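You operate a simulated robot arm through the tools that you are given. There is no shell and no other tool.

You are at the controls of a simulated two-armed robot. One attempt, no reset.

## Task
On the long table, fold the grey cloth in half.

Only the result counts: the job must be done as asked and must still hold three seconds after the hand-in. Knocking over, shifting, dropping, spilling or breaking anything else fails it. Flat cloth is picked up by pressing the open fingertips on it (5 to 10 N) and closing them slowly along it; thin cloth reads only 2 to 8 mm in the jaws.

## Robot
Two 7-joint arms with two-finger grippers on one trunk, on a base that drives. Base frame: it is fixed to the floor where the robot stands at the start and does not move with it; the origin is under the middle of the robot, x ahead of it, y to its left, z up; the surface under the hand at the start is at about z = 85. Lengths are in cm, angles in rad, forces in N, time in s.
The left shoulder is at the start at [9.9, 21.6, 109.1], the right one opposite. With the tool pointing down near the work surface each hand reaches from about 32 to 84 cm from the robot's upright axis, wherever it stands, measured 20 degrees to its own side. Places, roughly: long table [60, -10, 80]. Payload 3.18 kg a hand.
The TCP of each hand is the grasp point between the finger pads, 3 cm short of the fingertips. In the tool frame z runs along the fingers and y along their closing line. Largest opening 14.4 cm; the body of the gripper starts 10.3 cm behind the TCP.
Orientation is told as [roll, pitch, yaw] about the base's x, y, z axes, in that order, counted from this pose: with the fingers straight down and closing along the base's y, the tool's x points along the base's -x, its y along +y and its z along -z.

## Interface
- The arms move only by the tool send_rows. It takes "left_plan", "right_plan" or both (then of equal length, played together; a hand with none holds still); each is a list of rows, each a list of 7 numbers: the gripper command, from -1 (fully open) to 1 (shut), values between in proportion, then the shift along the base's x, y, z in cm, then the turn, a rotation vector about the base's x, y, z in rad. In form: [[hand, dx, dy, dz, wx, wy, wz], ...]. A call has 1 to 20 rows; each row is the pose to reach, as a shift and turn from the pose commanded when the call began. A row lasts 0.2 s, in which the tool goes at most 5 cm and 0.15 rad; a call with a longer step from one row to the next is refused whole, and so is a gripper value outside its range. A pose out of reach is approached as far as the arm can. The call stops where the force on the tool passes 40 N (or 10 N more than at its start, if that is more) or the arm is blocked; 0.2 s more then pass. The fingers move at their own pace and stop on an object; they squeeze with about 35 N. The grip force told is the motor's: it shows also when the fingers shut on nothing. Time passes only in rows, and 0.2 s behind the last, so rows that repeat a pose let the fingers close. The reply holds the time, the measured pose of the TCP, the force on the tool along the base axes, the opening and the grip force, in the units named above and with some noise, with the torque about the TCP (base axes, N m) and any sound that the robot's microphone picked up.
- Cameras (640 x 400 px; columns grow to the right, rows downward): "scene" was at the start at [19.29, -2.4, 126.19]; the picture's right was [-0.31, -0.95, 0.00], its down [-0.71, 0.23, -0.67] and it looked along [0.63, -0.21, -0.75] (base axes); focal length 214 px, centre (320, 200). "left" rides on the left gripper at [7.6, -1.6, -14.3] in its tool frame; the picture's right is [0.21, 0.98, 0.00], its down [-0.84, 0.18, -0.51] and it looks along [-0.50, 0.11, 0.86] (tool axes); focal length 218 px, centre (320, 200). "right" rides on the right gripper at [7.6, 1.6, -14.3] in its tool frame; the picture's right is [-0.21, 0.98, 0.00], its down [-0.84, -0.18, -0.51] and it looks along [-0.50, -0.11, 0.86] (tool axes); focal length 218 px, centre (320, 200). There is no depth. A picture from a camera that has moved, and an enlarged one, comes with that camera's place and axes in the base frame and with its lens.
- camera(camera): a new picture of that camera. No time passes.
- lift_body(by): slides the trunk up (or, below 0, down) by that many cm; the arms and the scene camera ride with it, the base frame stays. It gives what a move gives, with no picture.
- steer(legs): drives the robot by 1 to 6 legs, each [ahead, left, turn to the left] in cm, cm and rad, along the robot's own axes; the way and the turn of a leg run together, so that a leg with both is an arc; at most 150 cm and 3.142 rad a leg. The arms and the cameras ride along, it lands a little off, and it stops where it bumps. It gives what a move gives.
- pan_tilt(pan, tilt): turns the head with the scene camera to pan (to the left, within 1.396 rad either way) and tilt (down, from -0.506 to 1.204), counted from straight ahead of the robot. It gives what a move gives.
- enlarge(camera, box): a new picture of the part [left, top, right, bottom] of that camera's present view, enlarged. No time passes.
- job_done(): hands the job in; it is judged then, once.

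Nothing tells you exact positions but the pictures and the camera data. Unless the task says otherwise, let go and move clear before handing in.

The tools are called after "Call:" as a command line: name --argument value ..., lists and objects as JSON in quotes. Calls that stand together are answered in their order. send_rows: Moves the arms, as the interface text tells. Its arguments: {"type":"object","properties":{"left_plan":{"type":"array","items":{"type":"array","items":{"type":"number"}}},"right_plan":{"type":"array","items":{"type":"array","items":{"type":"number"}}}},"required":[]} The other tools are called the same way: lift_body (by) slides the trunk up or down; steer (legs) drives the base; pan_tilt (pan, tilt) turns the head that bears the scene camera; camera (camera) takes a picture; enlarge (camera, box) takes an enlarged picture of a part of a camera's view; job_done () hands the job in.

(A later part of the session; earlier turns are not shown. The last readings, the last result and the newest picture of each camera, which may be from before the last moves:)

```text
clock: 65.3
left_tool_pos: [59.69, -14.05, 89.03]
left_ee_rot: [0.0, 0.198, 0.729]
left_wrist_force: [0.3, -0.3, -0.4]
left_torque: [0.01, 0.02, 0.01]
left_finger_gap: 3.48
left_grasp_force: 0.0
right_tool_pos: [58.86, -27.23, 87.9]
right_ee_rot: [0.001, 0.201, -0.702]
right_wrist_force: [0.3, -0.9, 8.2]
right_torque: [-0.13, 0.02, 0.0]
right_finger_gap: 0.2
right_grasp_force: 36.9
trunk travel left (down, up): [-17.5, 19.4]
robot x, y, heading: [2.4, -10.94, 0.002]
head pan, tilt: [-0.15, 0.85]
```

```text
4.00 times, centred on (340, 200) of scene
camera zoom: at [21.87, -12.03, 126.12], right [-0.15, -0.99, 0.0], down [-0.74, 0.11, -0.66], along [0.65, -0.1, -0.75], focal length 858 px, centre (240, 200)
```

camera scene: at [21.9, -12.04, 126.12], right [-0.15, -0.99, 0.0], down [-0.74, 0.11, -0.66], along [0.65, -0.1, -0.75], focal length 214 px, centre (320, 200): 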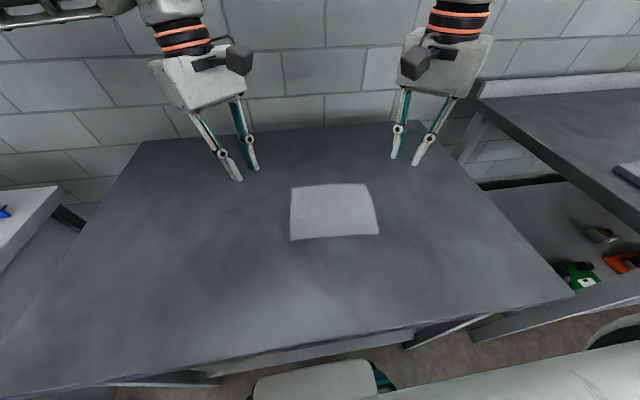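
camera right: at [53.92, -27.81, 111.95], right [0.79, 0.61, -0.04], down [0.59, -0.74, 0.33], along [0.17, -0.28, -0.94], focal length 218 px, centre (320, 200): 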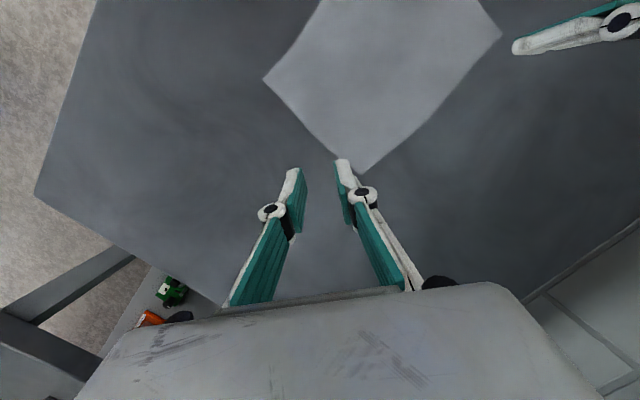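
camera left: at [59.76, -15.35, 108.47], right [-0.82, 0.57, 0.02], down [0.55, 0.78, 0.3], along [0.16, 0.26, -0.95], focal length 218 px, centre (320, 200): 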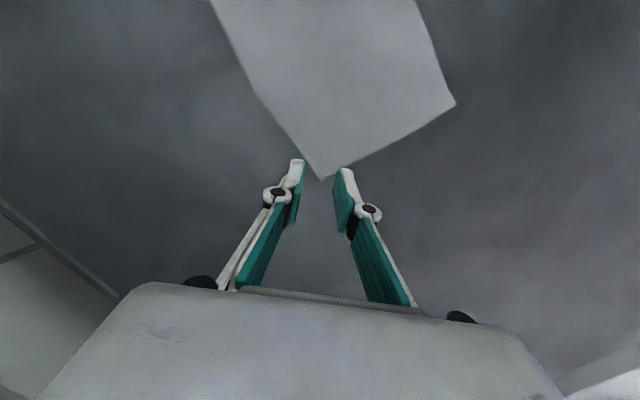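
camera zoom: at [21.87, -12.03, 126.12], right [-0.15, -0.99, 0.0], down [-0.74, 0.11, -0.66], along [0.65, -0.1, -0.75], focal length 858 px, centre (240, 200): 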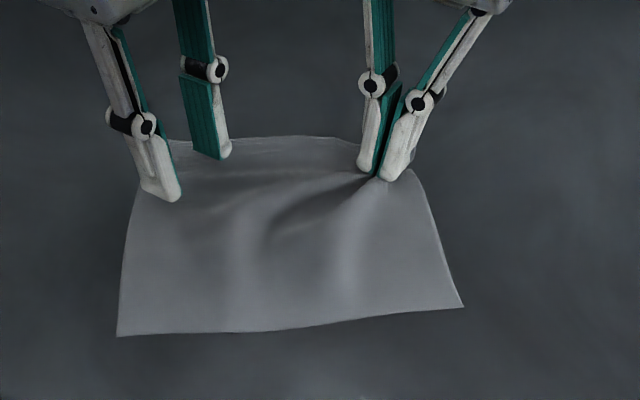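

The corner tip is still roughly centred between the left fingers. I'll press the left hand again and check the force.

Call:
send_rows --left_plan '[[0.52, 0, 0, -0.5, 0, 0, 0], [0.52, 0, 0, -0.8, 0, 0, 0], [0.52, 0, 0, -0.95, 0, 0, 0], [0.52, 0, 0, -0.95, 0, 0, 0], [0.52, 0, 0, -0.95, 0, 0, 0], [0.52, 0, 0, -0.95, 0, 0, 0], [0.52, 0, 0, -0.95, 0, 0, 0]]'

```text
clock: 66.9
left_tool_pos: [59.69, -13.98, 88.15]
left_ee_rot: [-0.001, 0.198, 0.728]
left_wrist_force: [-0.8, -0.9, 11.0]
left_torque: [0.25, 0.15, 0.04]
left_finger_gap: 3.45
left_grasp_force: 0.1
right_tool_pos: [58.91, -27.2, 88.13]
right_ee_rot: [0.002, 0.2, -0.701]
right_wrist_force: [-0.3, -0.4, 1.4]
right_torque: [-0.01, -0.03, -0.02]
right_finger_gap: 0.01
right_grasp_force: 31.7
trunk travel left (down, up): [-17.5, 19.4]
robot x, y, heading: [2.39, -10.98, 0.0]
head pan, tilt: [-0.15, 0.85]
```

The right corner slipped out as well: with tilted fingers only the tip corners grip, and the left torque shows only one finger was pressing. I'll lift both hands clear and switch to gripping one corner at a time with level fingers.

Call:
send_rows --left_plan '[[0.55, 0, 0, 1, 0, 0, 0], [0.55, 0.5, 1, 3, 0, 0, 0], [0.55, 0, 3, 5, 0.06, -0.07, 0], [0.55, -1, 5, 7, 0.132, -0.15, 0], [0.55, -1, 7, 8, 0.132, -0.15, 0], [0.55, -1, 7, 8, 0.132, -0.15, 0]]' --right_plan '[[0.9, 0, 0, 1, 0, 0, 0], [0.6, 0, -1, 3, 0, 0, 0], [0.6, -1, -4, 6, -0.06, -0.07, 0], [0.6, -2, -7, 8, -0.129, -0.153, 0], [0.6, -2, -8, 8, -0.129, -0.153, 0], [0.6, -2, -8, 8, -0.129, -0.153, 0]]'

Call:
enlarge --camera "scene" --box '[260, 150, 420, 250]'

```text
clock: 68.3
left_tool_pos: [58.74, -7.02, 96.18]
left_ee_rot: [0.0, 0.0, 0.727]
left_wrist_force: [0.2, -0.1, -0.5]
left_torque: [-0.01, 0.0, -0.02]
left_finger_gap: 3.23
left_grasp_force: 0.1
right_tool_pos: [57.07, -35.21, 96.09]
right_ee_rot: [0.002, 0.0, -0.701]
right_wrist_force: [-0.2, 0.3, 1.0]
right_torque: [0.01, -0.03, -0.01]
right_finger_gap: 2.86
right_grasp_force: 0.0
trunk travel left (down, up): [-17.5, 19.4]
robot x, y, heading: [2.66, -10.7, -0.001]
head pan, tilt: [-0.15, 0.85]
```

```text
4.00 times, centred on (340, 200) of scene
camera zoom: at [21.86, -12.06, 126.14], right [-0.15, -0.99, 0.0], down [-0.74, 0.11, -0.66], along [0.65, -0.1, -0.75], focal length 858 px, centre (240, 200)
```

zoom: 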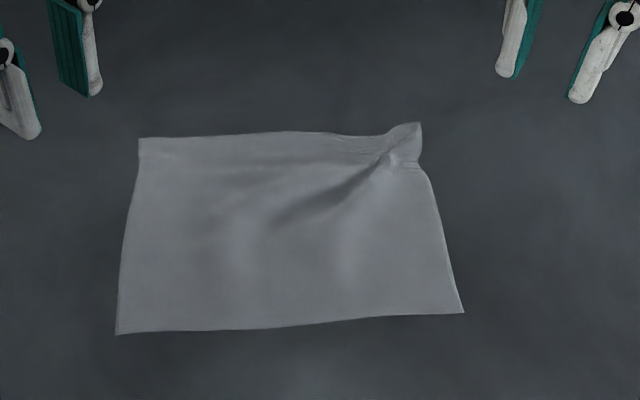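

The cloth holds its shape, and corner B still has a raised ridge that should be easier to grip. I'll bring the right hand over it with level fingers.

Call:
send_rows --right_plan '[[0.6, 0.5, 1.5, 0, 0, 0, 0], [0.6, 1, 3, -1, 0, 0, 0], [0.6, 1.7, 5, -3, 0, 0, 0], [0.6, 2.35, 6.8, -5, 0, 0, 0], [0.6, 2.35, 6.8, -6.5, 0, 0, 0], [0.6, 2.35, 6.8, -7, 0, 0, 0], [0.6, 2.35, 6.8, -7, 0, 0, 0]]'

Call:
enlarge --camera "right" --box '[220, 80, 420, 240]'

Call:
enlarge --camera "scene" --box '[260, 150, 420, 250]'

```text
clock: 69.9
left_tool_pos: [58.68, -7.09, 96.14]
left_ee_rot: [-0.001, 0.0, 0.729]
left_wrist_force: [0.0, -0.1, 0.1]
left_torque: [-0.04, 0.0, 0.04]
left_finger_gap: 3.25
left_grasp_force: 0.1
right_tool_pos: [59.51, -28.65, 89.07]
right_ee_rot: [0.003, 0.001, -0.702]
right_wrist_force: [0.3, 0.2, -0.4]
right_torque: [0.02, 0.01, 0.01]
right_finger_gap: 2.87
right_grasp_force: 0.0
trunk travel left (down, up): [-17.5, 19.4]
robot x, y, heading: [2.26, -10.93, 0.003]
head pan, tilt: [-0.15, 0.85]
```

```text
2.50 times, centred on (320, 160) of right
camera zoom: at [54.61, -22.17, 103.28], right [0.79, 0.61, 0.0], down [0.53, -0.68, 0.51], along [0.31, -0.4, -0.86], focal length 546 px, centre (320, 300)
```

zoom: 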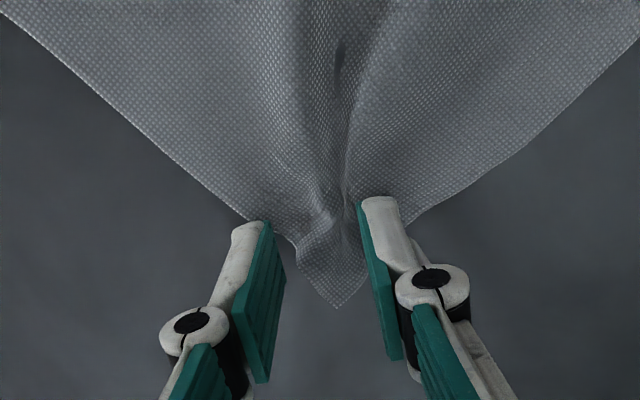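

```text
4.00 times, centred on (340, 200) of scene
camera zoom: at [21.88, -12.04, 126.14], right [-0.15, -0.99, 0.0], down [-0.74, 0.11, -0.66], along [0.65, -0.1, -0.75], focal length 858 px, centre (240, 200)
```

zoom: 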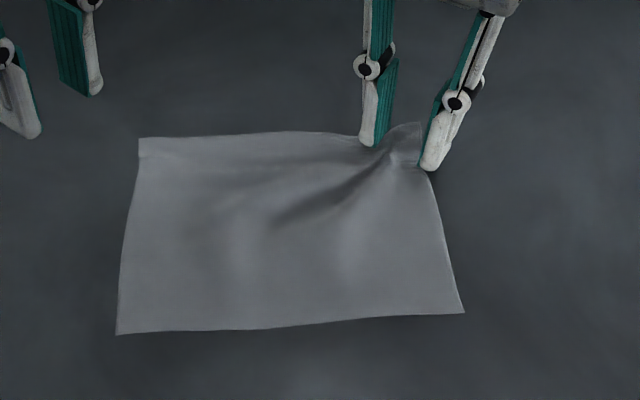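

The fingertips are right at the cloth's edges. I'll shift inward by about 1.2 cm and press.

Call:
send_rows --right_plan '[[0.6, -0.5, 0.4, -0.2, 0, 0, 0], [0.6, -0.92, 0.77, -0.5, 0, 0, 0], [0.6, -0.92, 0.77, -0.9, 0, 0, 0], [0.6, -0.92, 0.77, -1.15, 0, 0, 0], [0.6, -0.92, 0.77, -1.25, 0, 0, 0], [0.6, -0.92, 0.77, -1.25, 0, 0, 0], [0.6, -0.92, 0.77, -1.25, 0, 0, 0], [0.6, -0.92, 0.77, -1.25, 0, 0, 0]]'

Call:
enlarge --camera "right" --box '[220, 80, 420, 240]'

```text
clock: 71.7
left_tool_pos: [58.53, -7.04, 96.37]
left_ee_rot: [-0.002, -0.002, 0.73]
left_wrist_force: [-0.4, 0.6, -1.1]
left_torque: [0.01, 0.01, 0.0]
left_finger_gap: 3.22
left_grasp_force: 0.1
right_tool_pos: [58.36, -27.61, 88.11]
right_ee_rot: [0.006, -0.004, -0.701]
right_wrist_force: [-0.2, -1.8, 26.4]
right_torque: [-0.33, 0.35, 0.05]
right_finger_gap: 2.88
right_grasp_force: 0.0
trunk travel left (down, up): [-17.5, 19.4]
robot x, y, heading: [2.43, -10.67, 0.002]
head pan, tilt: [-0.15, 0.85]
```

```text
2.50 times, centred on (320, 160) of right
camera zoom: at [53.6, -21.35, 102.25], right [0.79, 0.61, 0.01], down [0.52, -0.68, 0.51], along [0.32, -0.4, -0.86], focal length 546 px, centre (320, 300)
```

zoom: 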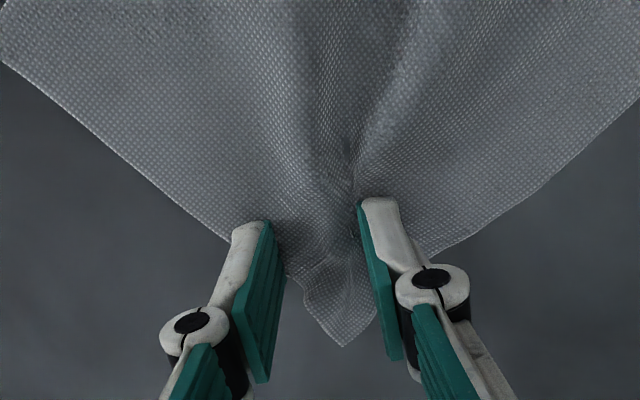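

The torque shows that only the nearer finger is loaded. I'll roll the hand slightly to share the load, and ease the force.

Call:
send_rows --right_plan '[[0.6, 0, 0, 0.08, -0.012, 0.01, 0], [0.6, 0, 0, 0.08, -0.023, 0.019, 0], [0.6, 0, 0, 0.08, -0.023, 0.019, 0], [0.6, 0, 0, 0.08, -0.023, 0.019, 0], [0.6, 0, 0, 0.08, -0.023, 0.019, 0], [0.6, 0, 0, 0.08, -0.023, 0.019, 0]]'

```text
clock: 73.1
left_tool_pos: [58.61, -6.97, 96.38]
left_ee_rot: [-0.004, -0.001, 0.729]
left_wrist_force: [-0.2, -0.1, 0.5]
left_torque: [0.01, -0.02, 0.0]
left_finger_gap: 3.24
left_grasp_force: 0.1
right_tool_pos: [58.41, -27.58, 88.09]
right_ee_rot: [-0.025, -0.005, -0.702]
right_wrist_force: [5.6, 1.0, 31.5]
right_torque: [0.56, -0.53, -0.05]
right_finger_gap: 2.96
right_grasp_force: 0.6
trunk travel left (down, up): [-17.5, 19.4]
robot x, y, heading: [2.01, -10.84, 0.002]
head pan, tilt: [-0.15, 0.85]
```

Call:
send_rows --right_plan '[[0.6, 0, 0, 0.12, 0.014, -0.0115, 0], [0.6, 0, 0, 0.12, 0.014, -0.0115, 0], [0.6, 0, 0, 0.12, 0.014, -0.0115, 0], [0.6, 0, 0, 0.12, 0.014, -0.0115, 0], [0.6, 0, 0, 0.12, 0.014, -0.0115, 0]]'

```text
clock: 74.3
left_tool_pos: [58.74, -6.94, 96.29]
left_ee_rot: [-0.001, 0.001, 0.73]
left_wrist_force: [-0.3, 0.0, -0.2]
left_torque: [0.0, -0.01, -0.02]
left_finger_gap: 3.26
left_grasp_force: 0.0
right_tool_pos: [58.44, -27.72, 88.02]
right_ee_rot: [-0.01, -0.001, -0.7]
right_wrist_force: [0.7, 2.4, 22.0]
right_torque: [0.42, -0.3, 0.01]
right_finger_gap: 2.89
right_grasp_force: 0.0
trunk travel left (down, up): [-17.5, 19.4]
robot x, y, heading: [2.41, -10.86, -0.002]
head pan, tilt: [-0.15, 0.85]
```

Call:
send_rows --right_plan '[[0.6, 0, 0, 0.05, 0.006, -0.005, 0], [0.6, 0, 0, 0.05, 0.006, -0.005, 0], [0.6, 0, 0, 0.05, 0.006, -0.005, 0], [0.6, 0, 0, 0.05, 0.006, -0.005, 0], [0.6, 0, 0, 0.05, 0.006, -0.005, 0]]'

```text
clock: 75.5
left_tool_pos: [58.72, -6.97, 96.2]
left_ee_rot: [-0.001, 0.0, 0.731]
left_wrist_force: [-0.5, 0.1, 0.4]
left_torque: [0.02, 0.02, -0.02]
left_finger_gap: 3.23
left_grasp_force: 0.0
right_tool_pos: [58.4, -27.66, 88.01]
right_ee_rot: [-0.004, 0.001, -0.703]
right_wrist_force: [-1.3, 1.6, 11.2]
right_torque: [0.1, 0.04, 0.05]
right_finger_gap: 2.87
right_grasp_force: 0.1
trunk travel left (down, up): [-17.5, 19.4]
robot x, y, heading: [2.41, -10.8, 0.002]
head pan, tilt: [-0.15, 0.85]
```

The load is balanced at 11 N. I'll close slowly.

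Call:
send_rows --right_plan '[[0.615, 0, 0, 0, 0, 0, 0], [0.63, 0, 0, 0, 0, 0, 0], [0.645, 0, 0, 0, 0, 0, 0], [0.66, 0, 0, 0, 0, 0, 0], [0.675, 0, 0, -0.02, 0, 0, 0], [0.69, 0, 0, -0.02, 0, 0, 0], [0.705, 0, 0, -0.03, 0, 0, 0], [0.72, 0, 0, -0.03, 0, 0, 0]]'

Call:
enlarge --camera "right" --box '[220, 80, 420, 240]'

```text
clock: 77.3
left_tool_pos: [58.69, -7.03, 96.19]
left_ee_rot: [-0.002, -0.001, 0.729]
left_wrist_force: [0.9, 0.6, 0.5]
left_torque: [-0.02, 0.01, 0.0]
left_finger_gap: 3.24
left_grasp_force: 0.0
right_tool_pos: [58.56, -27.71, 87.98]
right_ee_rot: [-0.002, 0.0, -0.702]
right_wrist_force: [0.0, -0.1, 7.5]
right_torque: [-0.01, 0.0, -0.02]
right_finger_gap: 1.87
right_grasp_force: 0.0
trunk travel left (down, up): [-17.5, 19.4]
robot x, y, heading: [2.02, -10.91, -0.001]
head pan, tilt: [-0.15, 0.85]
```

```text
2.50 times, centred on (320, 160) of right
camera zoom: at [53.72, -21.35, 102.21], right [0.79, 0.61, 0.0], down [0.53, -0.68, 0.51], along [0.31, -0.4, -0.86], focal length 546 px, centre (320, 300)
```

zoom: 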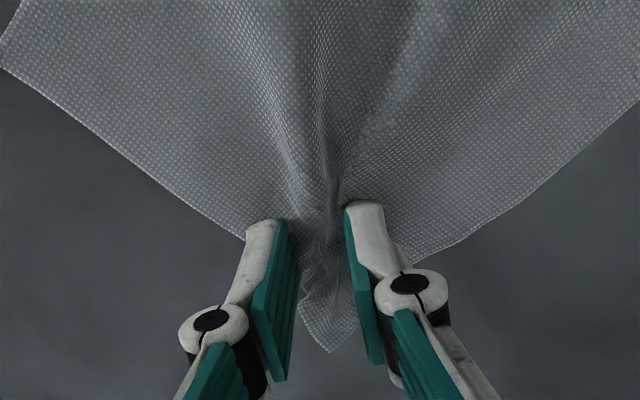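

A tall ridge stands between the right fingers. I'll continue closing with slight extra pressure.

Call:
send_rows --right_plan '[[0.735, 0, 0, -0.03, 0, 0, 0], [0.75, 0, 0, -0.04, 0, 0, 0], [0.765, 0, 0, -0.05, 0, 0, 0], [0.78, 0, 0, -0.06, 0, 0, 0], [0.795, 0, 0, -0.06, 0, 0, 0], [0.81, 0, 0, -0.07, 0, 0, 0], [0.825, 0, 0, -0.07, 0, 0, 0], [0.84, 0, 0, -0.08, 0, 0, 0]]'

Call:
enlarge --camera "right" --box '[220, 80, 420, 240]'

```text
clock: 79.1
left_tool_pos: [58.58, -7.04, 96.23]
left_ee_rot: [-0.002, 0.0, 0.729]
left_wrist_force: [0.1, 0.1, 0.7]
left_torque: [0.03, 0.01, 0.03]
left_finger_gap: 3.26
left_grasp_force: 0.1
right_tool_pos: [58.44, -27.64, 87.97]
right_ee_rot: [-0.002, 0.001, -0.702]
right_wrist_force: [0.1, 0.5, 4.4]
right_torque: [-0.01, 0.04, 0.01]
right_finger_gap: 1.15
right_grasp_force: 0.1
trunk travel left (down, up): [-17.5, 19.4]
robot x, y, heading: [2.21, -10.68, -0.002]
head pan, tilt: [-0.15, 0.85]
```

```text
2.50 times, centred on (320, 160) of right
camera zoom: at [53.67, -21.33, 102.14], right [0.79, 0.61, 0.0], down [0.53, -0.68, 0.51], along [0.31, -0.4, -0.86], focal length 546 px, centre (320, 300)
```

zoom: 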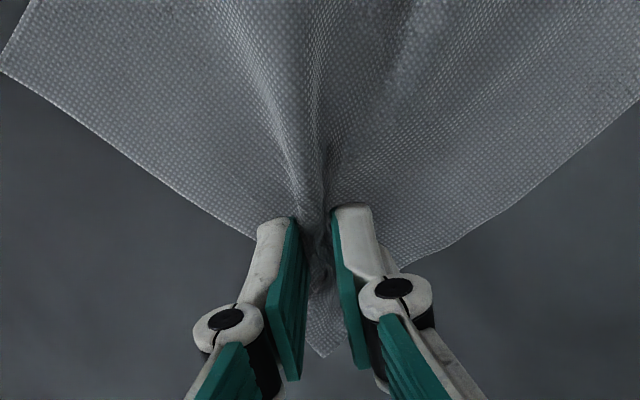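

Call:
send_rows --right_plan '[[0.84, 0, 0, -0.08, 0, 0, 0], [0.85, 0, 0, -0.1, 0, 0, 0], [0.86, 0, 0, -0.11, 0, 0, 0], [0.87, 0, 0, -0.12, 0, 0, 0], [0.88, 0, 0, -0.13, 0, 0, 0], [0.89, 0, 0, -0.13, 0, 0, 0], [0.9, 0, 0, -0.14, 0, 0, 0]]'

Call:
enlarge --camera "right" --box '[220, 80, 420, 240]'

```text
clock: 80.7
left_tool_pos: [58.61, -6.97, 96.32]
left_ee_rot: [-0.002, 0.0, 0.729]
left_wrist_force: [-0.8, -0.7, 1.1]
left_torque: [0.0, 0.03, -0.01]
left_finger_gap: 3.22
left_grasp_force: 0.0
right_tool_pos: [58.47, -27.67, 87.83]
right_ee_rot: [-0.002, -0.001, -0.702]
right_wrist_force: [0.9, -1.5, 14.3]
right_torque: [-0.05, 0.05, 0.02]
right_finger_gap: 0.63
right_grasp_force: 0.1
trunk travel left (down, up): [-17.5, 19.4]
robot x, y, heading: [2.32, -10.79, -0.001]
head pan, tilt: [-0.15, 0.85]
```

```text
2.50 times, centred on (320, 160) of right
camera zoom: at [53.64, -21.32, 102.07], right [0.79, 0.61, 0.0], down [0.53, -0.68, 0.51], along [0.31, -0.4, -0.86], focal length 546 px, centre (320, 300)
```

zoom: 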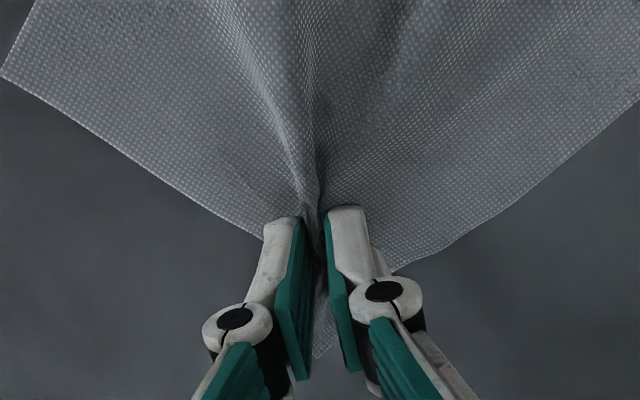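

Pressure is back to 14 N with a good ridge. Now I'll clamp down.

Call:
send_rows --right_plan '[[0.91, 0, 0, -0.03, 0, 0, 0], [0.92, 0, 0, -0.05, 0, 0, 0], [0.935, 0, 0, -0.06, 0, 0, 0], [0.95, 0, 0, -0.06, 0, 0, 0], [0.97, 0, 0, -0.06, 0, 0, 0], [1, 0, 0, -0.06, 0, 0, 0], [1, 0, 0, -0.06, 0, 0, 0], [1, 0, 0, -0.06, 0, 0, 0]]'

Call:
enlarge --camera "right" --box '[220, 80, 420, 240]'

```text
clock: 82.5
left_tool_pos: [58.57, -7.01, 96.37]
left_ee_rot: [-0.001, 0.001, 0.73]
left_wrist_force: [-0.2, -0.5, 0.7]
left_torque: [-0.01, 0.01, -0.02]
left_finger_gap: 3.23
left_grasp_force: 0.0
right_tool_pos: [58.39, -27.73, 87.9]
right_ee_rot: [0.002, -0.001, -0.701]
right_wrist_force: [1.7, 1.7, 6.3]
right_torque: [-0.04, 0.1, -0.05]
right_finger_gap: 0.2
right_grasp_force: 30.8
trunk travel left (down, up): [-17.5, 19.4]
robot x, y, heading: [2.38, -10.83, -0.002]
head pan, tilt: [-0.15, 0.85]
```

```text
2.50 times, centred on (320, 160) of right
camera zoom: at [53.63, -21.31, 102.05], right [0.79, 0.61, 0.0], down [0.53, -0.68, 0.51], along [0.31, -0.4, -0.86], focal length 546 px, centre (320, 300)
```

zoom: 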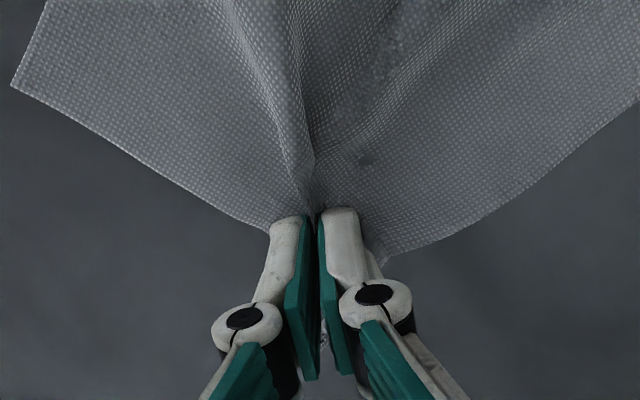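

The gap reads 2.0 mm. I'll hold a moment to see whether the grip is stable.

Call:
send_rows --right_plan '[[1, 0, 0, 0, 0, 0, 0], [1, 0, 0, 0, 0, 0, 0], [1, 0, 0, 0, 0, 0, 0], [1, 0, 0, 0, 0, 0, 0]]'

Call:
send_rows --right_plan '[[1, 0, 0, 0.15, 0, 0, 0], [1, 0, 0, 0.3, 0, 0, 0], [1, 0, 0, 0.3, 0, 0, 0]]'

Call:
enlarge --camera "right" --box '[220, 80, 420, 240]'

```text
clock: 83.5
left_tool_pos: [58.65, -6.93, 96.29]
left_ee_rot: [-0.002, 0.001, 0.728]
left_wrist_force: [0.6, 0.2, 0.6]
left_torque: [-0.01, 0.03, 0.01]
left_finger_gap: 3.25
left_grasp_force: 0.1
right_tool_pos: [58.43, -27.78, 87.77]
right_ee_rot: [-0.002, -0.001, -0.701]
right_wrist_force: [2.4, 2.0, 9.6]
right_torque: [-0.15, 0.13, -0.04]
right_finger_gap: 0.37
right_grasp_force: 28.8
trunk travel left (down, up): [-17.5, 19.4]
robot x, y, heading: [2.28, -10.77, 0.002]
head pan, tilt: [-0.15, 0.85]
```

```text
clock: 84.3
left_tool_pos: [58.71, -7.03, 96.0]
left_ee_rot: [0.001, -0.001, 0.728]
left_wrist_force: [-0.6, -0.1, -0.5]
left_torque: [0.04, 0.0, -0.02]
left_finger_gap: 3.22
left_grasp_force: 0.2
right_tool_pos: [58.52, -27.77, 87.98]
right_ee_rot: [-0.006, 0.001, -0.702]
right_wrist_force: [1.9, 0.9, 0.1]
right_torque: [-0.09, 0.06, 0.0]
right_finger_gap: 0.73
right_grasp_force: 42.4
trunk travel left (down, up): [-17.5, 19.4]
robot x, y, heading: [1.9, -10.92, 0.001]
head pan, tilt: [-0.15, 0.85]
```

```text
2.50 times, centred on (320, 160) of right
camera zoom: at [53.7, -21.37, 102.16], right [0.79, 0.61, 0.0], down [0.53, -0.68, 0.51], along [0.31, -0.4, -0.86], focal length 546 px, centre (320, 300)
```

zoom: 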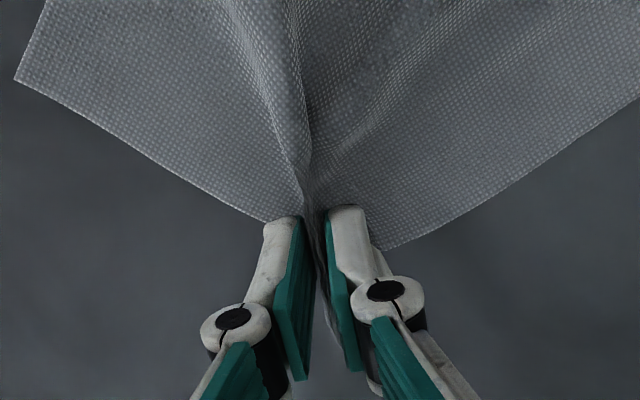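

The right grip is now firm, with a 7 mm gap at 42 N, but it sits about 3.6 cm in from the corner, which would leave a dog-ear after the fold. The ridge holds its shape, so I'll open, shift toward the tip, and re-grip there.

Call:
send_rows --right_plan '[[0.85, 0, 0, 0, 0, 0, 0], [0.7, 0, 0, 0.2, 0, 0, 0], [0.62, 0, 0, 0.5, 0, 0, 0], [0.62, 0.5, -0.45, 0.5, 0, 0, 0], [0.62, 1.07, -0.9, 0.5, 0, 0, 0], [0.62, 1.07, -0.9, 0.5, 0, 0, 0]]'

Call:
enlarge --camera "right" --box '[220, 80, 420, 240]'

Call:
enlarge --camera "scene" --box '[260, 150, 420, 250]'

```text
clock: 85.7
left_tool_pos: [58.73, -6.99, 96.16]
left_ee_rot: [-0.002, 0.001, 0.731]
left_wrist_force: [-0.4, 0.3, -1.1]
left_torque: [0.01, 0.0, 0.02]
left_finger_gap: 3.26
left_grasp_force: 0.2
right_tool_pos: [59.48, -28.69, 88.38]
right_ee_rot: [-0.003, 0.0, -0.701]
right_wrist_force: [0.1, 0.1, 0.5]
right_torque: [-0.01, -0.03, -0.01]
right_finger_gap: 2.74
right_grasp_force: 0.0
trunk travel left (down, up): [-17.5, 19.4]
robot x, y, heading: [2.47, -11.13, 0.001]
head pan, tilt: [-0.15, 0.85]
```

```text
2.50 times, centred on (320, 160) of right
camera zoom: at [54.8, -22.2, 102.74], right [0.79, 0.61, 0.0], down [0.53, -0.68, 0.51], along [0.31, -0.4, -0.86], focal length 546 px, centre (320, 300)
```

zoom: 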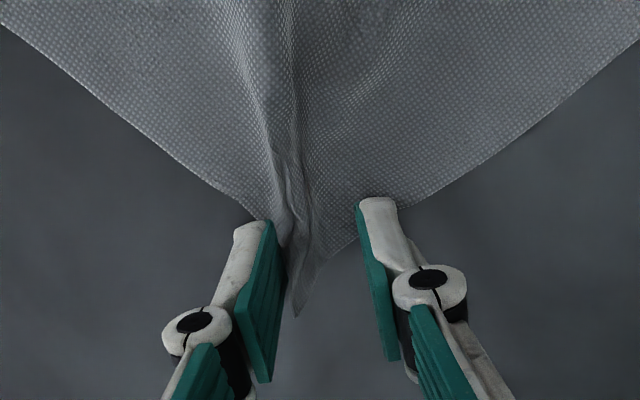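

```text
4.00 times, centred on (340, 200) of scene
camera zoom: at [21.9, -12.04, 126.13], right [-0.15, -0.99, 0.0], down [-0.74, 0.11, -0.66], along [0.65, -0.1, -0.75], focal length 858 px, centre (240, 200)
```

zoom: 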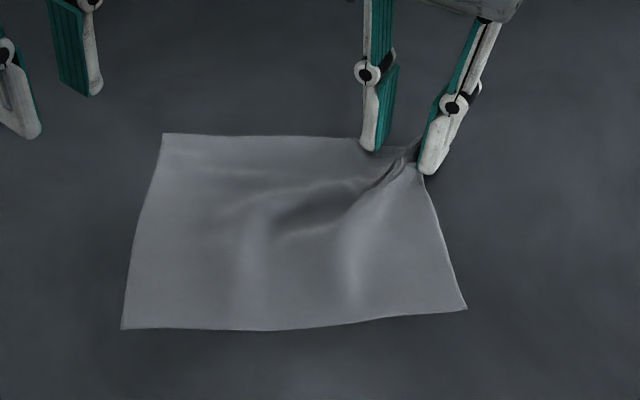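

The corner is now a narrow standing pucker between the fingers. I'll lower to a light touch and close on it.

Call:
send_rows --right_plan '[[0.62, 0, 0, -0.3, 0, 0, 0], [0.62, 0, 0, -0.48, 0, 0, 0], [0.64, 0, 0, -0.5, 0, 0, 0], [0.67, 0, 0, -0.5, 0, 0, 0], [0.7, 0, 0, -0.52, 0, 0, 0], [0.73, 0, 0, -0.54, 0, 0, 0], [0.76, 0, 0, -0.56, 0, 0, 0], [0.79, 0, 0, -0.58, 0, 0, 0], [0.82, 0, 0, -0.6, 0, 0, 0]]'

Call:
enlarge --camera "right" --box '[220, 80, 420, 240]'

```text
clock: 87.7
left_tool_pos: [58.72, -6.93, 96.24]
left_ee_rot: [-0.003, -0.001, 0.73]
left_wrist_force: [-0.8, 0.5, -0.1]
left_torque: [-0.01, 0.0, -0.02]
left_finger_gap: 3.28
left_grasp_force: 0.3
right_tool_pos: [59.52, -28.53, 88.0]
right_ee_rot: [-0.002, -0.002, -0.702]
right_wrist_force: [0.3, -0.2, 7.6]
right_torque: [0.04, 0.02, -0.02]
right_finger_gap: 1.14
right_grasp_force: 0.1
trunk travel left (down, up): [-17.5, 19.4]
robot x, y, heading: [2.18, -10.95, 0.002]
head pan, tilt: [-0.15, 0.85]
```

```text
2.50 times, centred on (320, 160) of right
camera zoom: at [54.71, -22.24, 102.13], right [0.79, 0.61, 0.0], down [0.53, -0.68, 0.51], along [0.31, -0.4, -0.86], focal length 546 px, centre (320, 300)
```

zoom: 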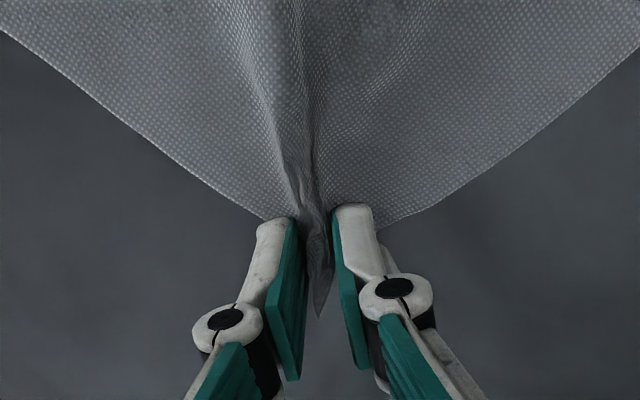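

The whole corner tip now stands between the pads. I'll close fully.

Call:
send_rows --right_plan '[[0.84, 0, 0, -0.02, 0, 0, 0], [0.86, 0, 0, -0.04, 0, 0, 0], [0.88, 0, 0, -0.06, 0, 0, 0], [0.9, 0, 0, -0.08, 0, 0, 0], [0.92, 0, 0, -0.08, 0, 0, 0], [0.94, 0, 0, -0.08, 0, 0, 0], [0.97, 0, 0, -0.08, 0, 0, 0], [1, 0, 0, -0.08, 0, 0, 0], [1, 0, 0, -0.08, 0, 0, 0], [1, 0, 0, -0.08, 0, 0, 0]]'

Call:
enlarge --camera "right" --box '[220, 80, 420, 240]'

```text
clock: 89.9
left_tool_pos: [58.8, -7.0, 96.16]
left_ee_rot: [-0.004, 0.0, 0.73]
left_wrist_force: [0.8, 0.4, 0.0]
left_torque: [-0.02, -0.02, -0.01]
left_finger_gap: 3.28
left_grasp_force: 0.0
right_tool_pos: [59.55, -28.7, 87.9]
right_ee_rot: [-0.003, -0.001, -0.7]
right_wrist_force: [0.2, -0.8, 2.4]
right_torque: [0.03, 0.02, 0.07]
right_finger_gap: 0.36
right_grasp_force: 28.9
trunk travel left (down, up): [-17.5, 19.4]
robot x, y, heading: [2.63, -10.8, 0.005]
head pan, tilt: [-0.15, 0.85]
```

```text
2.50 times, centred on (320, 160) of right
camera zoom: at [54.79, -22.29, 102.05], right [0.79, 0.61, 0.0], down [0.53, -0.68, 0.51], along [0.31, -0.4, -0.86], focal length 546 px, centre (320, 300)
```

zoom: 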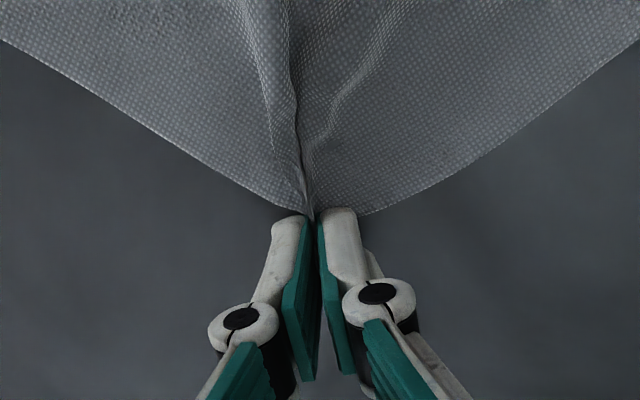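

The right hand holds the very tip with a 3.6 mm gap. I'll lift it slightly and roll its body outward to make room for the left hand.

Call:
send_rows --right_plan '[[1, 0, 0, 0.3, 0, 0, 0], [1, 0, 0, 0.8, 0, 0, 0], [1, 0, -0.4, 1.3, 0.13, 0, 0], [1, 0, -0.8, 1.4, 0.27, 0, 0], [1, 0, -1.17, 1.4, 0.4, 0, 0], [1, 0, -1.17, 1.4, 0.4, 0, 0], [1, 0, -1.17, 1.4, 0.4, 0, 0]]'

Call:
camera --camera "scene"

Call:
enlarge --camera "scene" --box '[260, 150, 420, 250]'

```text
clock: 91.5
left_tool_pos: [58.68, -6.94, 96.15]
left_ee_rot: [-0.001, 0.0, 0.729]
left_wrist_force: [0.0, -0.6, -0.2]
left_torque: [-0.03, -0.02, 0.02]
left_finger_gap: 3.24
left_grasp_force: 0.0
right_tool_pos: [59.62, -29.85, 89.38]
right_ee_rot: [0.31, 0.254, -0.662]
right_wrist_force: [-4.4, -4.4, 1.6]
right_torque: [0.07, -0.05, 0.03]
right_finger_gap: 0.0
right_grasp_force: 28.9
trunk travel left (down, up): [-17.5, 19.4]
robot x, y, heading: [2.53, -10.81, -0.0]
head pan, tilt: [-0.15, 0.85]
```

```text
taken
camera scene: at [21.89, -12.05, 126.13], right [-0.15, -0.99, 0.0], down [-0.74, 0.11, -0.66], along [0.65, -0.1, -0.75], focal length 214 px, centre (320, 200)
```

scene: 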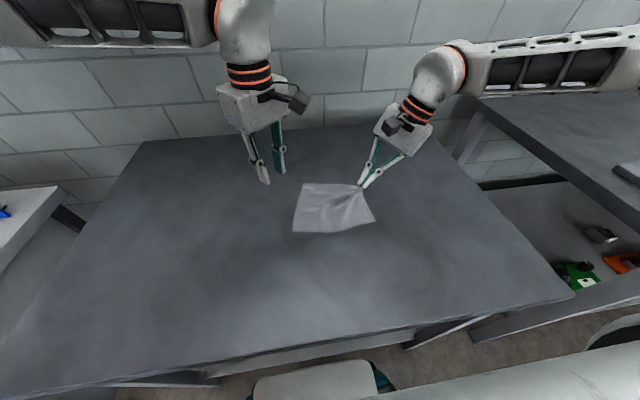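

```text
4.00 times, centred on (340, 200) of scene
camera zoom: at [21.89, -12.05, 126.13], right [-0.15, -0.99, 0.0], down [-0.74, 0.11, -0.66], along [0.65, -0.1, -0.75], focal length 858 px, centre (240, 200)
```

zoom: 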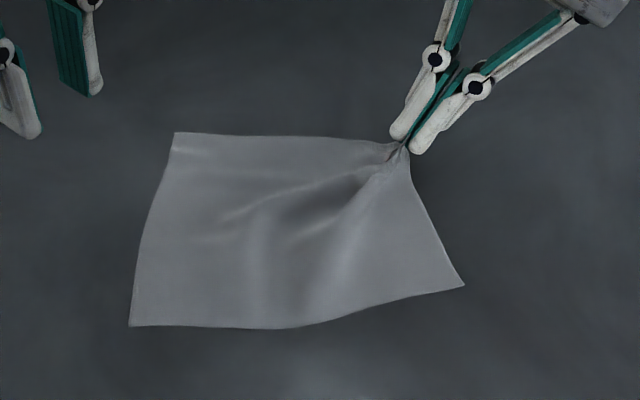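

The gap reads zero, yet the corner looks lifted with the hand. I'll raise a bit more to check whether it's really held.

Call:
send_rows --right_plan '[[1, -0.5, 0, 0.8, 0, 0, 0], [1, -1, 0, 1.6, 0, 0, 0], [1, -1, 0, 1.6, 0, 0, 0]]'

Call:
enlarge --camera "scene" --box '[260, 150, 420, 250]'

Call:
enlarge --camera "right" --box '[220, 80, 420, 240]'

```text
clock: 92.3
left_tool_pos: [58.74, -6.99, 96.21]
left_ee_rot: [-0.002, 0.0, 0.731]
left_wrist_force: [-0.1, 0.5, -0.2]
left_torque: [-0.03, -0.01, -0.01]
left_finger_gap: 3.23
left_grasp_force: 0.0
right_tool_pos: [58.6, -29.84, 90.79]
right_ee_rot: [0.309, 0.253, -0.662]
right_wrist_force: [-3.0, -4.8, -2.7]
right_torque: [0.18, -0.02, 0.07]
right_finger_gap: 0.05
right_grasp_force: 31.0
trunk travel left (down, up): [-17.5, 19.4]
robot x, y, heading: [2.41, -11.18, -0.001]
head pan, tilt: [-0.15, 0.85]
```

```text
4.00 times, centred on (340, 200) of scene
camera zoom: at [21.9, -12.05, 126.12], right [-0.15, -0.99, 0.0], down [-0.74, 0.11, -0.66], along [0.65, -0.1, -0.75], focal length 858 px, centre (240, 200)
```

zoom: 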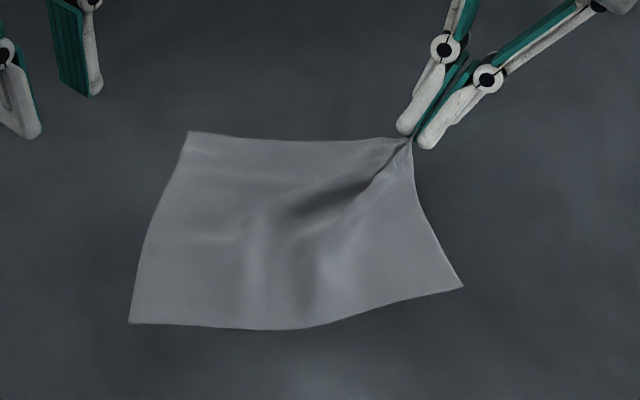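

```text
2.50 times, centred on (320, 160) of right
camera zoom: at [53.69, -29.46, 106.28], right [0.79, 0.56, 0.24], down [0.53, -0.82, 0.2], along [0.31, -0.04, -0.95], focal length 546 px, centre (320, 300)
```

zoom: 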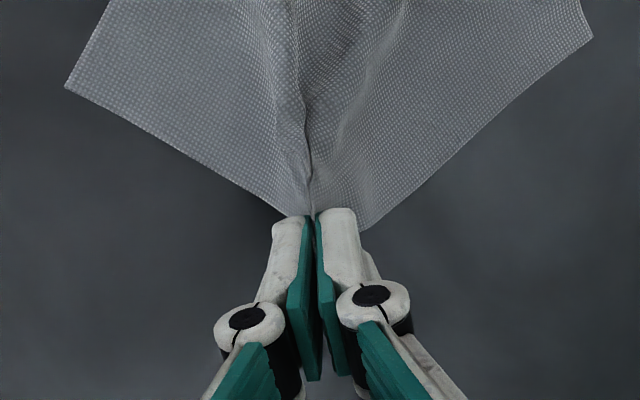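

The corner is clearly held and lifted. I'll carry it over to the near-right corner C, at about (48.9,-29.5), starting by levelling the roll while lifting.

Call:
send_rows --right_plan '[[1, -0.5, 0.3, 0.6, -0.1, 0, 0], [1, -1, 0.6, 1.2, -0.2, 0, 0], [1, -1.6, 0.9, 1.8, -0.3, 0, 0], [1, -2.1, 1.14, 2.2, -0.4, 0, 0], [1, -2.1, 1.14, 2.2, -0.4, 0, 0]]'

Call:
send_rows --right_plan '[[1, -0.5, 0, 0.2, 0, 0, 0.14], [1, -1, 0, 0.4, 0, 0, 0.28], [1, -1.5, 0, 0.6, 0, 0, 0.42], [1, -2, 0, 0.8, 0, 0, 0.56], [1, -2.5, 0, 1, 0, 0, 0.7], [1, -2.5, 0, 1, 0, 0, 0.7]]'

Call:
enlarge --camera "scene" --box '[240, 120, 440, 245]'

```text
clock: 93.5
left_tool_pos: [58.66, -6.95, 96.23]
left_ee_rot: [-0.002, 0.0, 0.729]
left_wrist_force: [-0.3, 0.3, 0.0]
left_torque: [0.03, 0.0, -0.03]
left_finger_gap: 3.21
left_grasp_force: 0.0
right_tool_pos: [56.3, -28.71, 93.18]
right_ee_rot: [-0.002, -0.003, -0.702]
right_wrist_force: [-0.1, 0.6, -1.6]
right_torque: [-0.06, 0.0, 0.02]
right_finger_gap: 0.59
right_grasp_force: 45.3
trunk travel left (down, up): [-17.5, 19.4]
robot x, y, heading: [2.18, -10.76, -0.001]
head pan, tilt: [-0.15, 0.85]
```

```text
clock: 94.9
left_tool_pos: [58.8, -7.04, 96.17]
left_ee_rot: [0.0, -0.001, 0.729]
left_wrist_force: [0.1, 0.3, 0.6]
left_torque: [-0.04, 0.02, 0.02]
left_finger_gap: 3.24
left_grasp_force: 0.1
right_tool_pos: [53.92, -28.69, 94.12]
right_ee_rot: [-0.004, 0.0, -0.001]
right_wrist_force: [-0.7, -5.0, 2.1]
right_torque: [-0.1, 0.02, 0.06]
right_finger_gap: 0.01
right_grasp_force: 30.0
trunk travel left (down, up): [-17.5, 19.4]
robot x, y, heading: [2.45, -10.98, 0.0]
head pan, tilt: [-0.15, 0.85]
```

```text
3.20 times, centred on (340, 182) of scene
camera zoom: at [21.91, -12.05, 126.12], right [-0.15, -0.99, 0.0], down [-0.74, 0.11, -0.66], along [0.65, -0.1, -0.75], focal length 686 px, centre (256, 256)
```

zoom: 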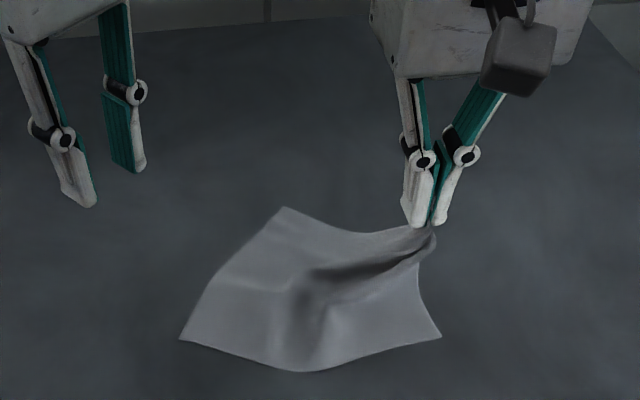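

The corner is held, but the rest of the cloth slides and shears with it. I'll use the closed left fingers to pin the near-left part, first shifting the right hand slightly away for clearance.

Call:
send_rows --left_plan '[[0.8, -1.5, -1, 0, 0, 0, 0], [1, -3, -2.5, 0, 0, 0, 0], [1, -4.5, -4, -1, 0, 0, 0], [1, -6, -5.5, -2.5, 0, 0, 0], [1, -6.7, -7, -4, 0, 0, 0], [1, -6.7, -7.5, -5.5, 0, 0, 0], [1, -6.7, -7.5, -6.7, 0, 0, 0], [1, -6.7, -7.5, -6.7, 0, 0, 0]]' --right_plan '[[1, -0.5, -0.5, 0, 0, 0, 0], [1, -1, -1, 0, 0, 0, 0], [1, -1, -1, 0, 0, 0, 0], [1, -1, -1, 0, 0, 0, 0], [1, -1, -1, 0, 0, 0, 0], [1, -1, -1, 0, 0, 0, 0], [1, -1, -1, 0, 0, 0, 0], [1, -1, -1, 0, 0, 0, 0]]'

Call:
enlarge --camera "scene" --box '[240, 120, 440, 245]'

```text
clock: 96.7
left_tool_pos: [52.03, -14.5, 89.48]
left_ee_rot: [-0.003, 0.0, 0.729]
left_wrist_force: [-0.2, -0.6, 1.5]
left_torque: [0.02, 0.03, 0.02]
left_finger_gap: 0.01
left_grasp_force: 31.1
right_tool_pos: [52.92, -29.77, 94.05]
right_ee_rot: [-0.003, -0.001, -0.002]
right_wrist_force: [0.0, -0.3, -1.6]
right_torque: [0.01, -0.02, 0.0]
right_finger_gap: 0.57
right_grasp_force: 39.9
trunk travel left (down, up): [-17.5, 19.4]
robot x, y, heading: [2.48, -11.21, 0.002]
head pan, tilt: [-0.15, 0.85]
```

```text
3.20 times, centred on (340, 182) of scene
camera zoom: at [21.87, -12.05, 126.14], right [-0.15, -0.99, 0.0], down [-0.74, 0.11, -0.66], along [0.65, -0.1, -0.75], focal length 686 px, centre (256, 256)
```

zoom: 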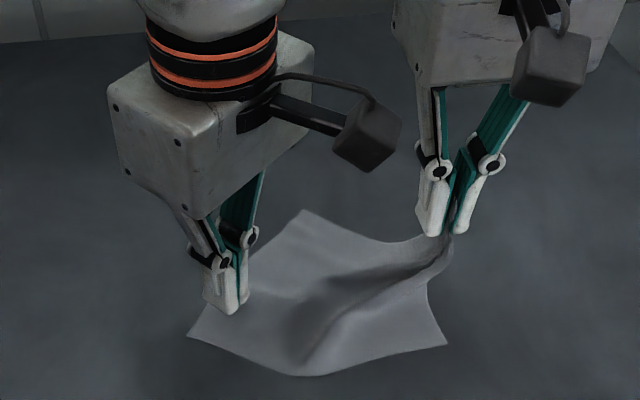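

The left fingers are over the near-left part and clear of the right hand. I'll press down to pin.

Call:
send_rows --left_plan '[[1, 0, 0, -0.8, 0, 0, 0], [1, 0, 0, -1.4, 0, 0, 0], [1, 0, 0, -1.7, 0, 0, 0], [1, 0, 0, -1.8, 0, 0, 0], [1, 0, 0, -1.8, 0, 0, 0], [1, 0, 0, -1.8, 0, 0, 0]]'

```text
clock: 98.1
left_tool_pos: [52.09, -14.46, 87.91]
left_ee_rot: [-0.004, 0.001, 0.73]
left_wrist_force: [1.0, -0.9, 11.5]
left_torque: [0.06, -0.05, -0.03]
left_finger_gap: 0.0
left_grasp_force: 30.6
right_tool_pos: [52.9, -29.73, 94.18]
right_ee_rot: [-0.003, -0.001, -0.001]
right_wrist_force: [-0.6, -0.4, -0.7]
right_torque: [0.24, 0.0, -0.02]
right_finger_gap: 0.38
right_grasp_force: 42.5
trunk travel left (down, up): [-17.5, 19.4]
robot x, y, heading: [2.52, -10.91, 0.001]
head pan, tilt: [-0.15, 0.85]
```

Pinned at about 11 N. Now the right hand tilts back and carries corner B over toward C.

Call:
send_rows --right_plan '[[1, -1, 0, 0.2, 0, -0.13, 0], [1, -2, 0, 0.3, 0, -0.26, 0], [1, -3, 0, 0.2, 0, -0.39, 0], [1, -4, 0, 0, 0, -0.52, 0], [1, -5, 0, -0.6, 0, -0.65, 0], [1, -6.2, 0, -1.4, 0, -0.78, 0], [1, -7.3, 0, -2.3, 0, -0.9, 0], [1, -7.3, 0, -2.3, 0, -0.9, 0]]'

Call:
enlarge --camera "scene" --box '[240, 120, 440, 245]'

```text
clock: 99.4
left_tool_pos: [52.22, -14.11, 87.77]
left_ee_rot: [0.0, -0.007, 0.738]
left_wrist_force: [1.8, 8.3, 10.5]
left_torque: [-0.5, 0.04, -0.16]
left_finger_gap: 0.0
left_grasp_force: 30.3
right_tool_pos: [52.64, -27.53, 94.49]
right_ee_rot: [-0.002, -0.696, -0.012]
right_wrist_force: [-2.2, -8.0, 5.8]
right_torque: [1.07, 0.19, 0.6]
right_finger_gap: 0.63
right_grasp_force: 44.4
right hand out of reach, approached as far as the arm can: row 4, 5, 6
trunk travel left (down, up): [-17.5, 19.4]
robot x, y, heading: [2.18, -10.69, -0.001]
head pan, tilt: [-0.15, 0.85]
stopped in row 6 (right hand): the force on the tool passed its limit at 58 N (the readings are from after the stop); the commanded pose is now the measured one
```

```text
3.20 times, centred on (340, 182) of scene
camera zoom: at [21.76, -11.99, 126.16], right [-0.15, -0.99, 0.0], down [-0.74, 0.11, -0.66], along [0.65, -0.1, -0.75], focal length 686 px, centre (256, 256)
```

zoom: 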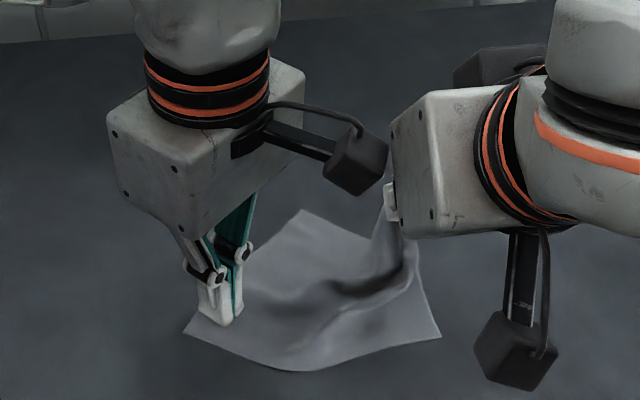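

The right hand ran out of reach for that tilt and brushed the left gripper's camera. It still holds the corner, so I'll back it away to the right and reduce the tilt.

Call:
send_rows --right_plan '[[1, 0, -1, 0, 0, 0.05, 0], [1, 0, -2, 0, 0, 0.12, 0], [1, 0, -2.3, 0, 0, 0.2, 0], [1, 0, -2.3, 0, 0, 0.25, 0], [1, 0, -2.3, 0, 0, 0.25, 0]]'

Call:
enlarge --camera "scene" --box '[240, 120, 440, 245]'

```text
clock: 100.6
left_tool_pos: [52.21, -14.27, 87.76]
left_ee_rot: [-0.004, -0.006, 0.737]
left_wrist_force: [3.0, -2.0, 23.2]
left_torque: [-0.03, -0.13, -0.04]
left_finger_gap: 0.0
left_grasp_force: 30.4
right_tool_pos: [52.43, -29.73, 94.45]
right_ee_rot: [-0.005, -0.447, -0.009]
right_wrist_force: [0.6, -1.3, -0.4]
right_torque: [0.12, -0.01, 0.04]
right_finger_gap: 0.47
right_grasp_force: 45.3
trunk travel left (down, up): [-17.5, 19.4]
robot x, y, heading: [2.31, -11.17, 0.001]
head pan, tilt: [-0.15, 0.85]
```

```text
3.20 times, centred on (340, 182) of scene
camera zoom: at [21.71, -12.02, 126.18], right [-0.15, -0.99, 0.0], down [-0.74, 0.11, -0.66], along [0.65, -0.1, -0.75], focal length 686 px, centre (256, 256)
```

zoom: 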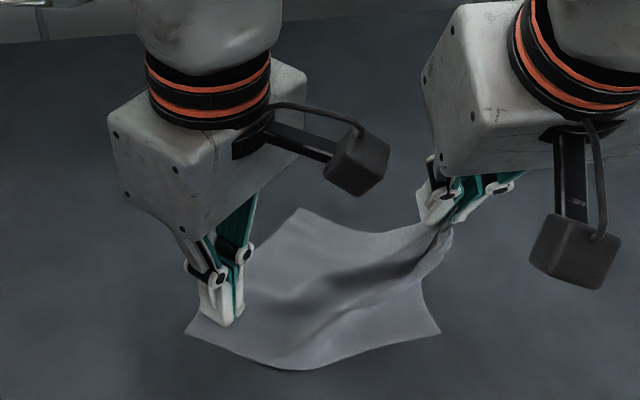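

The right hand is clear and still gripping, with the tilt reduced to -0.45. I'll continue carrying the corner toward C at this tilt and ease the left pin force.

Call:
send_rows --left_plan '[[1, 0, 0, 0.1, 0, 0, 0], [1, 0, 0, 0.1, 0, 0, 0], [1, 0, 0, 0.1, 0, 0, 0], [1, 0, 0, 0.1, 0, 0, 0], [1, 0, 0, 0.1, 0, 0, 0], [1, 0, 0, 0.1, 0, 0, 0]]' --right_plan '[[1, -1.2, 0, -0.1, 0, 0, 0], [1, -2.4, 0, -0.3, 0, 0, 0], [1, -3.6, -0.1, -0.7, 0, 0, 0], [1, -4.8, -0.2, -1.3, 0, 0, 0], [1, -5.8, -0.2, -2.2, 0, 0, 0], [1, -5.8, -0.2, -2.2, 0, 0, 0]]'

Call:
enlarge --camera "scene" --box '[240, 120, 440, 245]'

```text
clock: 102.0
left_tool_pos: [52.16, -14.19, 87.92]
left_ee_rot: [-0.001, -0.007, 0.736]
left_wrist_force: [2.2, -0.8, 24.0]
left_torque: [0.0, -0.09, 0.02]
left_finger_gap: 0.0
left_grasp_force: 30.6
right_tool_pos: [47.93, -29.38, 92.63]
right_ee_rot: [-0.006, -0.444, -0.009]
right_wrist_force: [0.4, -4.1, -1.1]
right_torque: [-0.11, 0.03, -0.05]
right_finger_gap: 0.0
right_grasp_force: 28.9
right hand out of reach, approached as far as the arm can: row 5, 6
trunk travel left (down, up): [-17.5, 19.4]
robot x, y, heading: [2.69, -10.92, -0.003]
head pan, tilt: [-0.15, 0.85]
```

```text
3.20 times, centred on (340, 182) of scene
camera zoom: at [21.77, -12.05, 126.16], right [-0.15, -0.99, 0.0], down [-0.74, 0.11, -0.66], along [0.65, -0.1, -0.75], focal length 686 px, centre (256, 256)
```

zoom: 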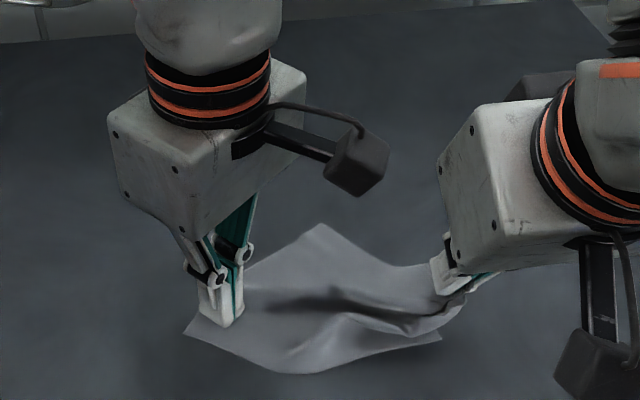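

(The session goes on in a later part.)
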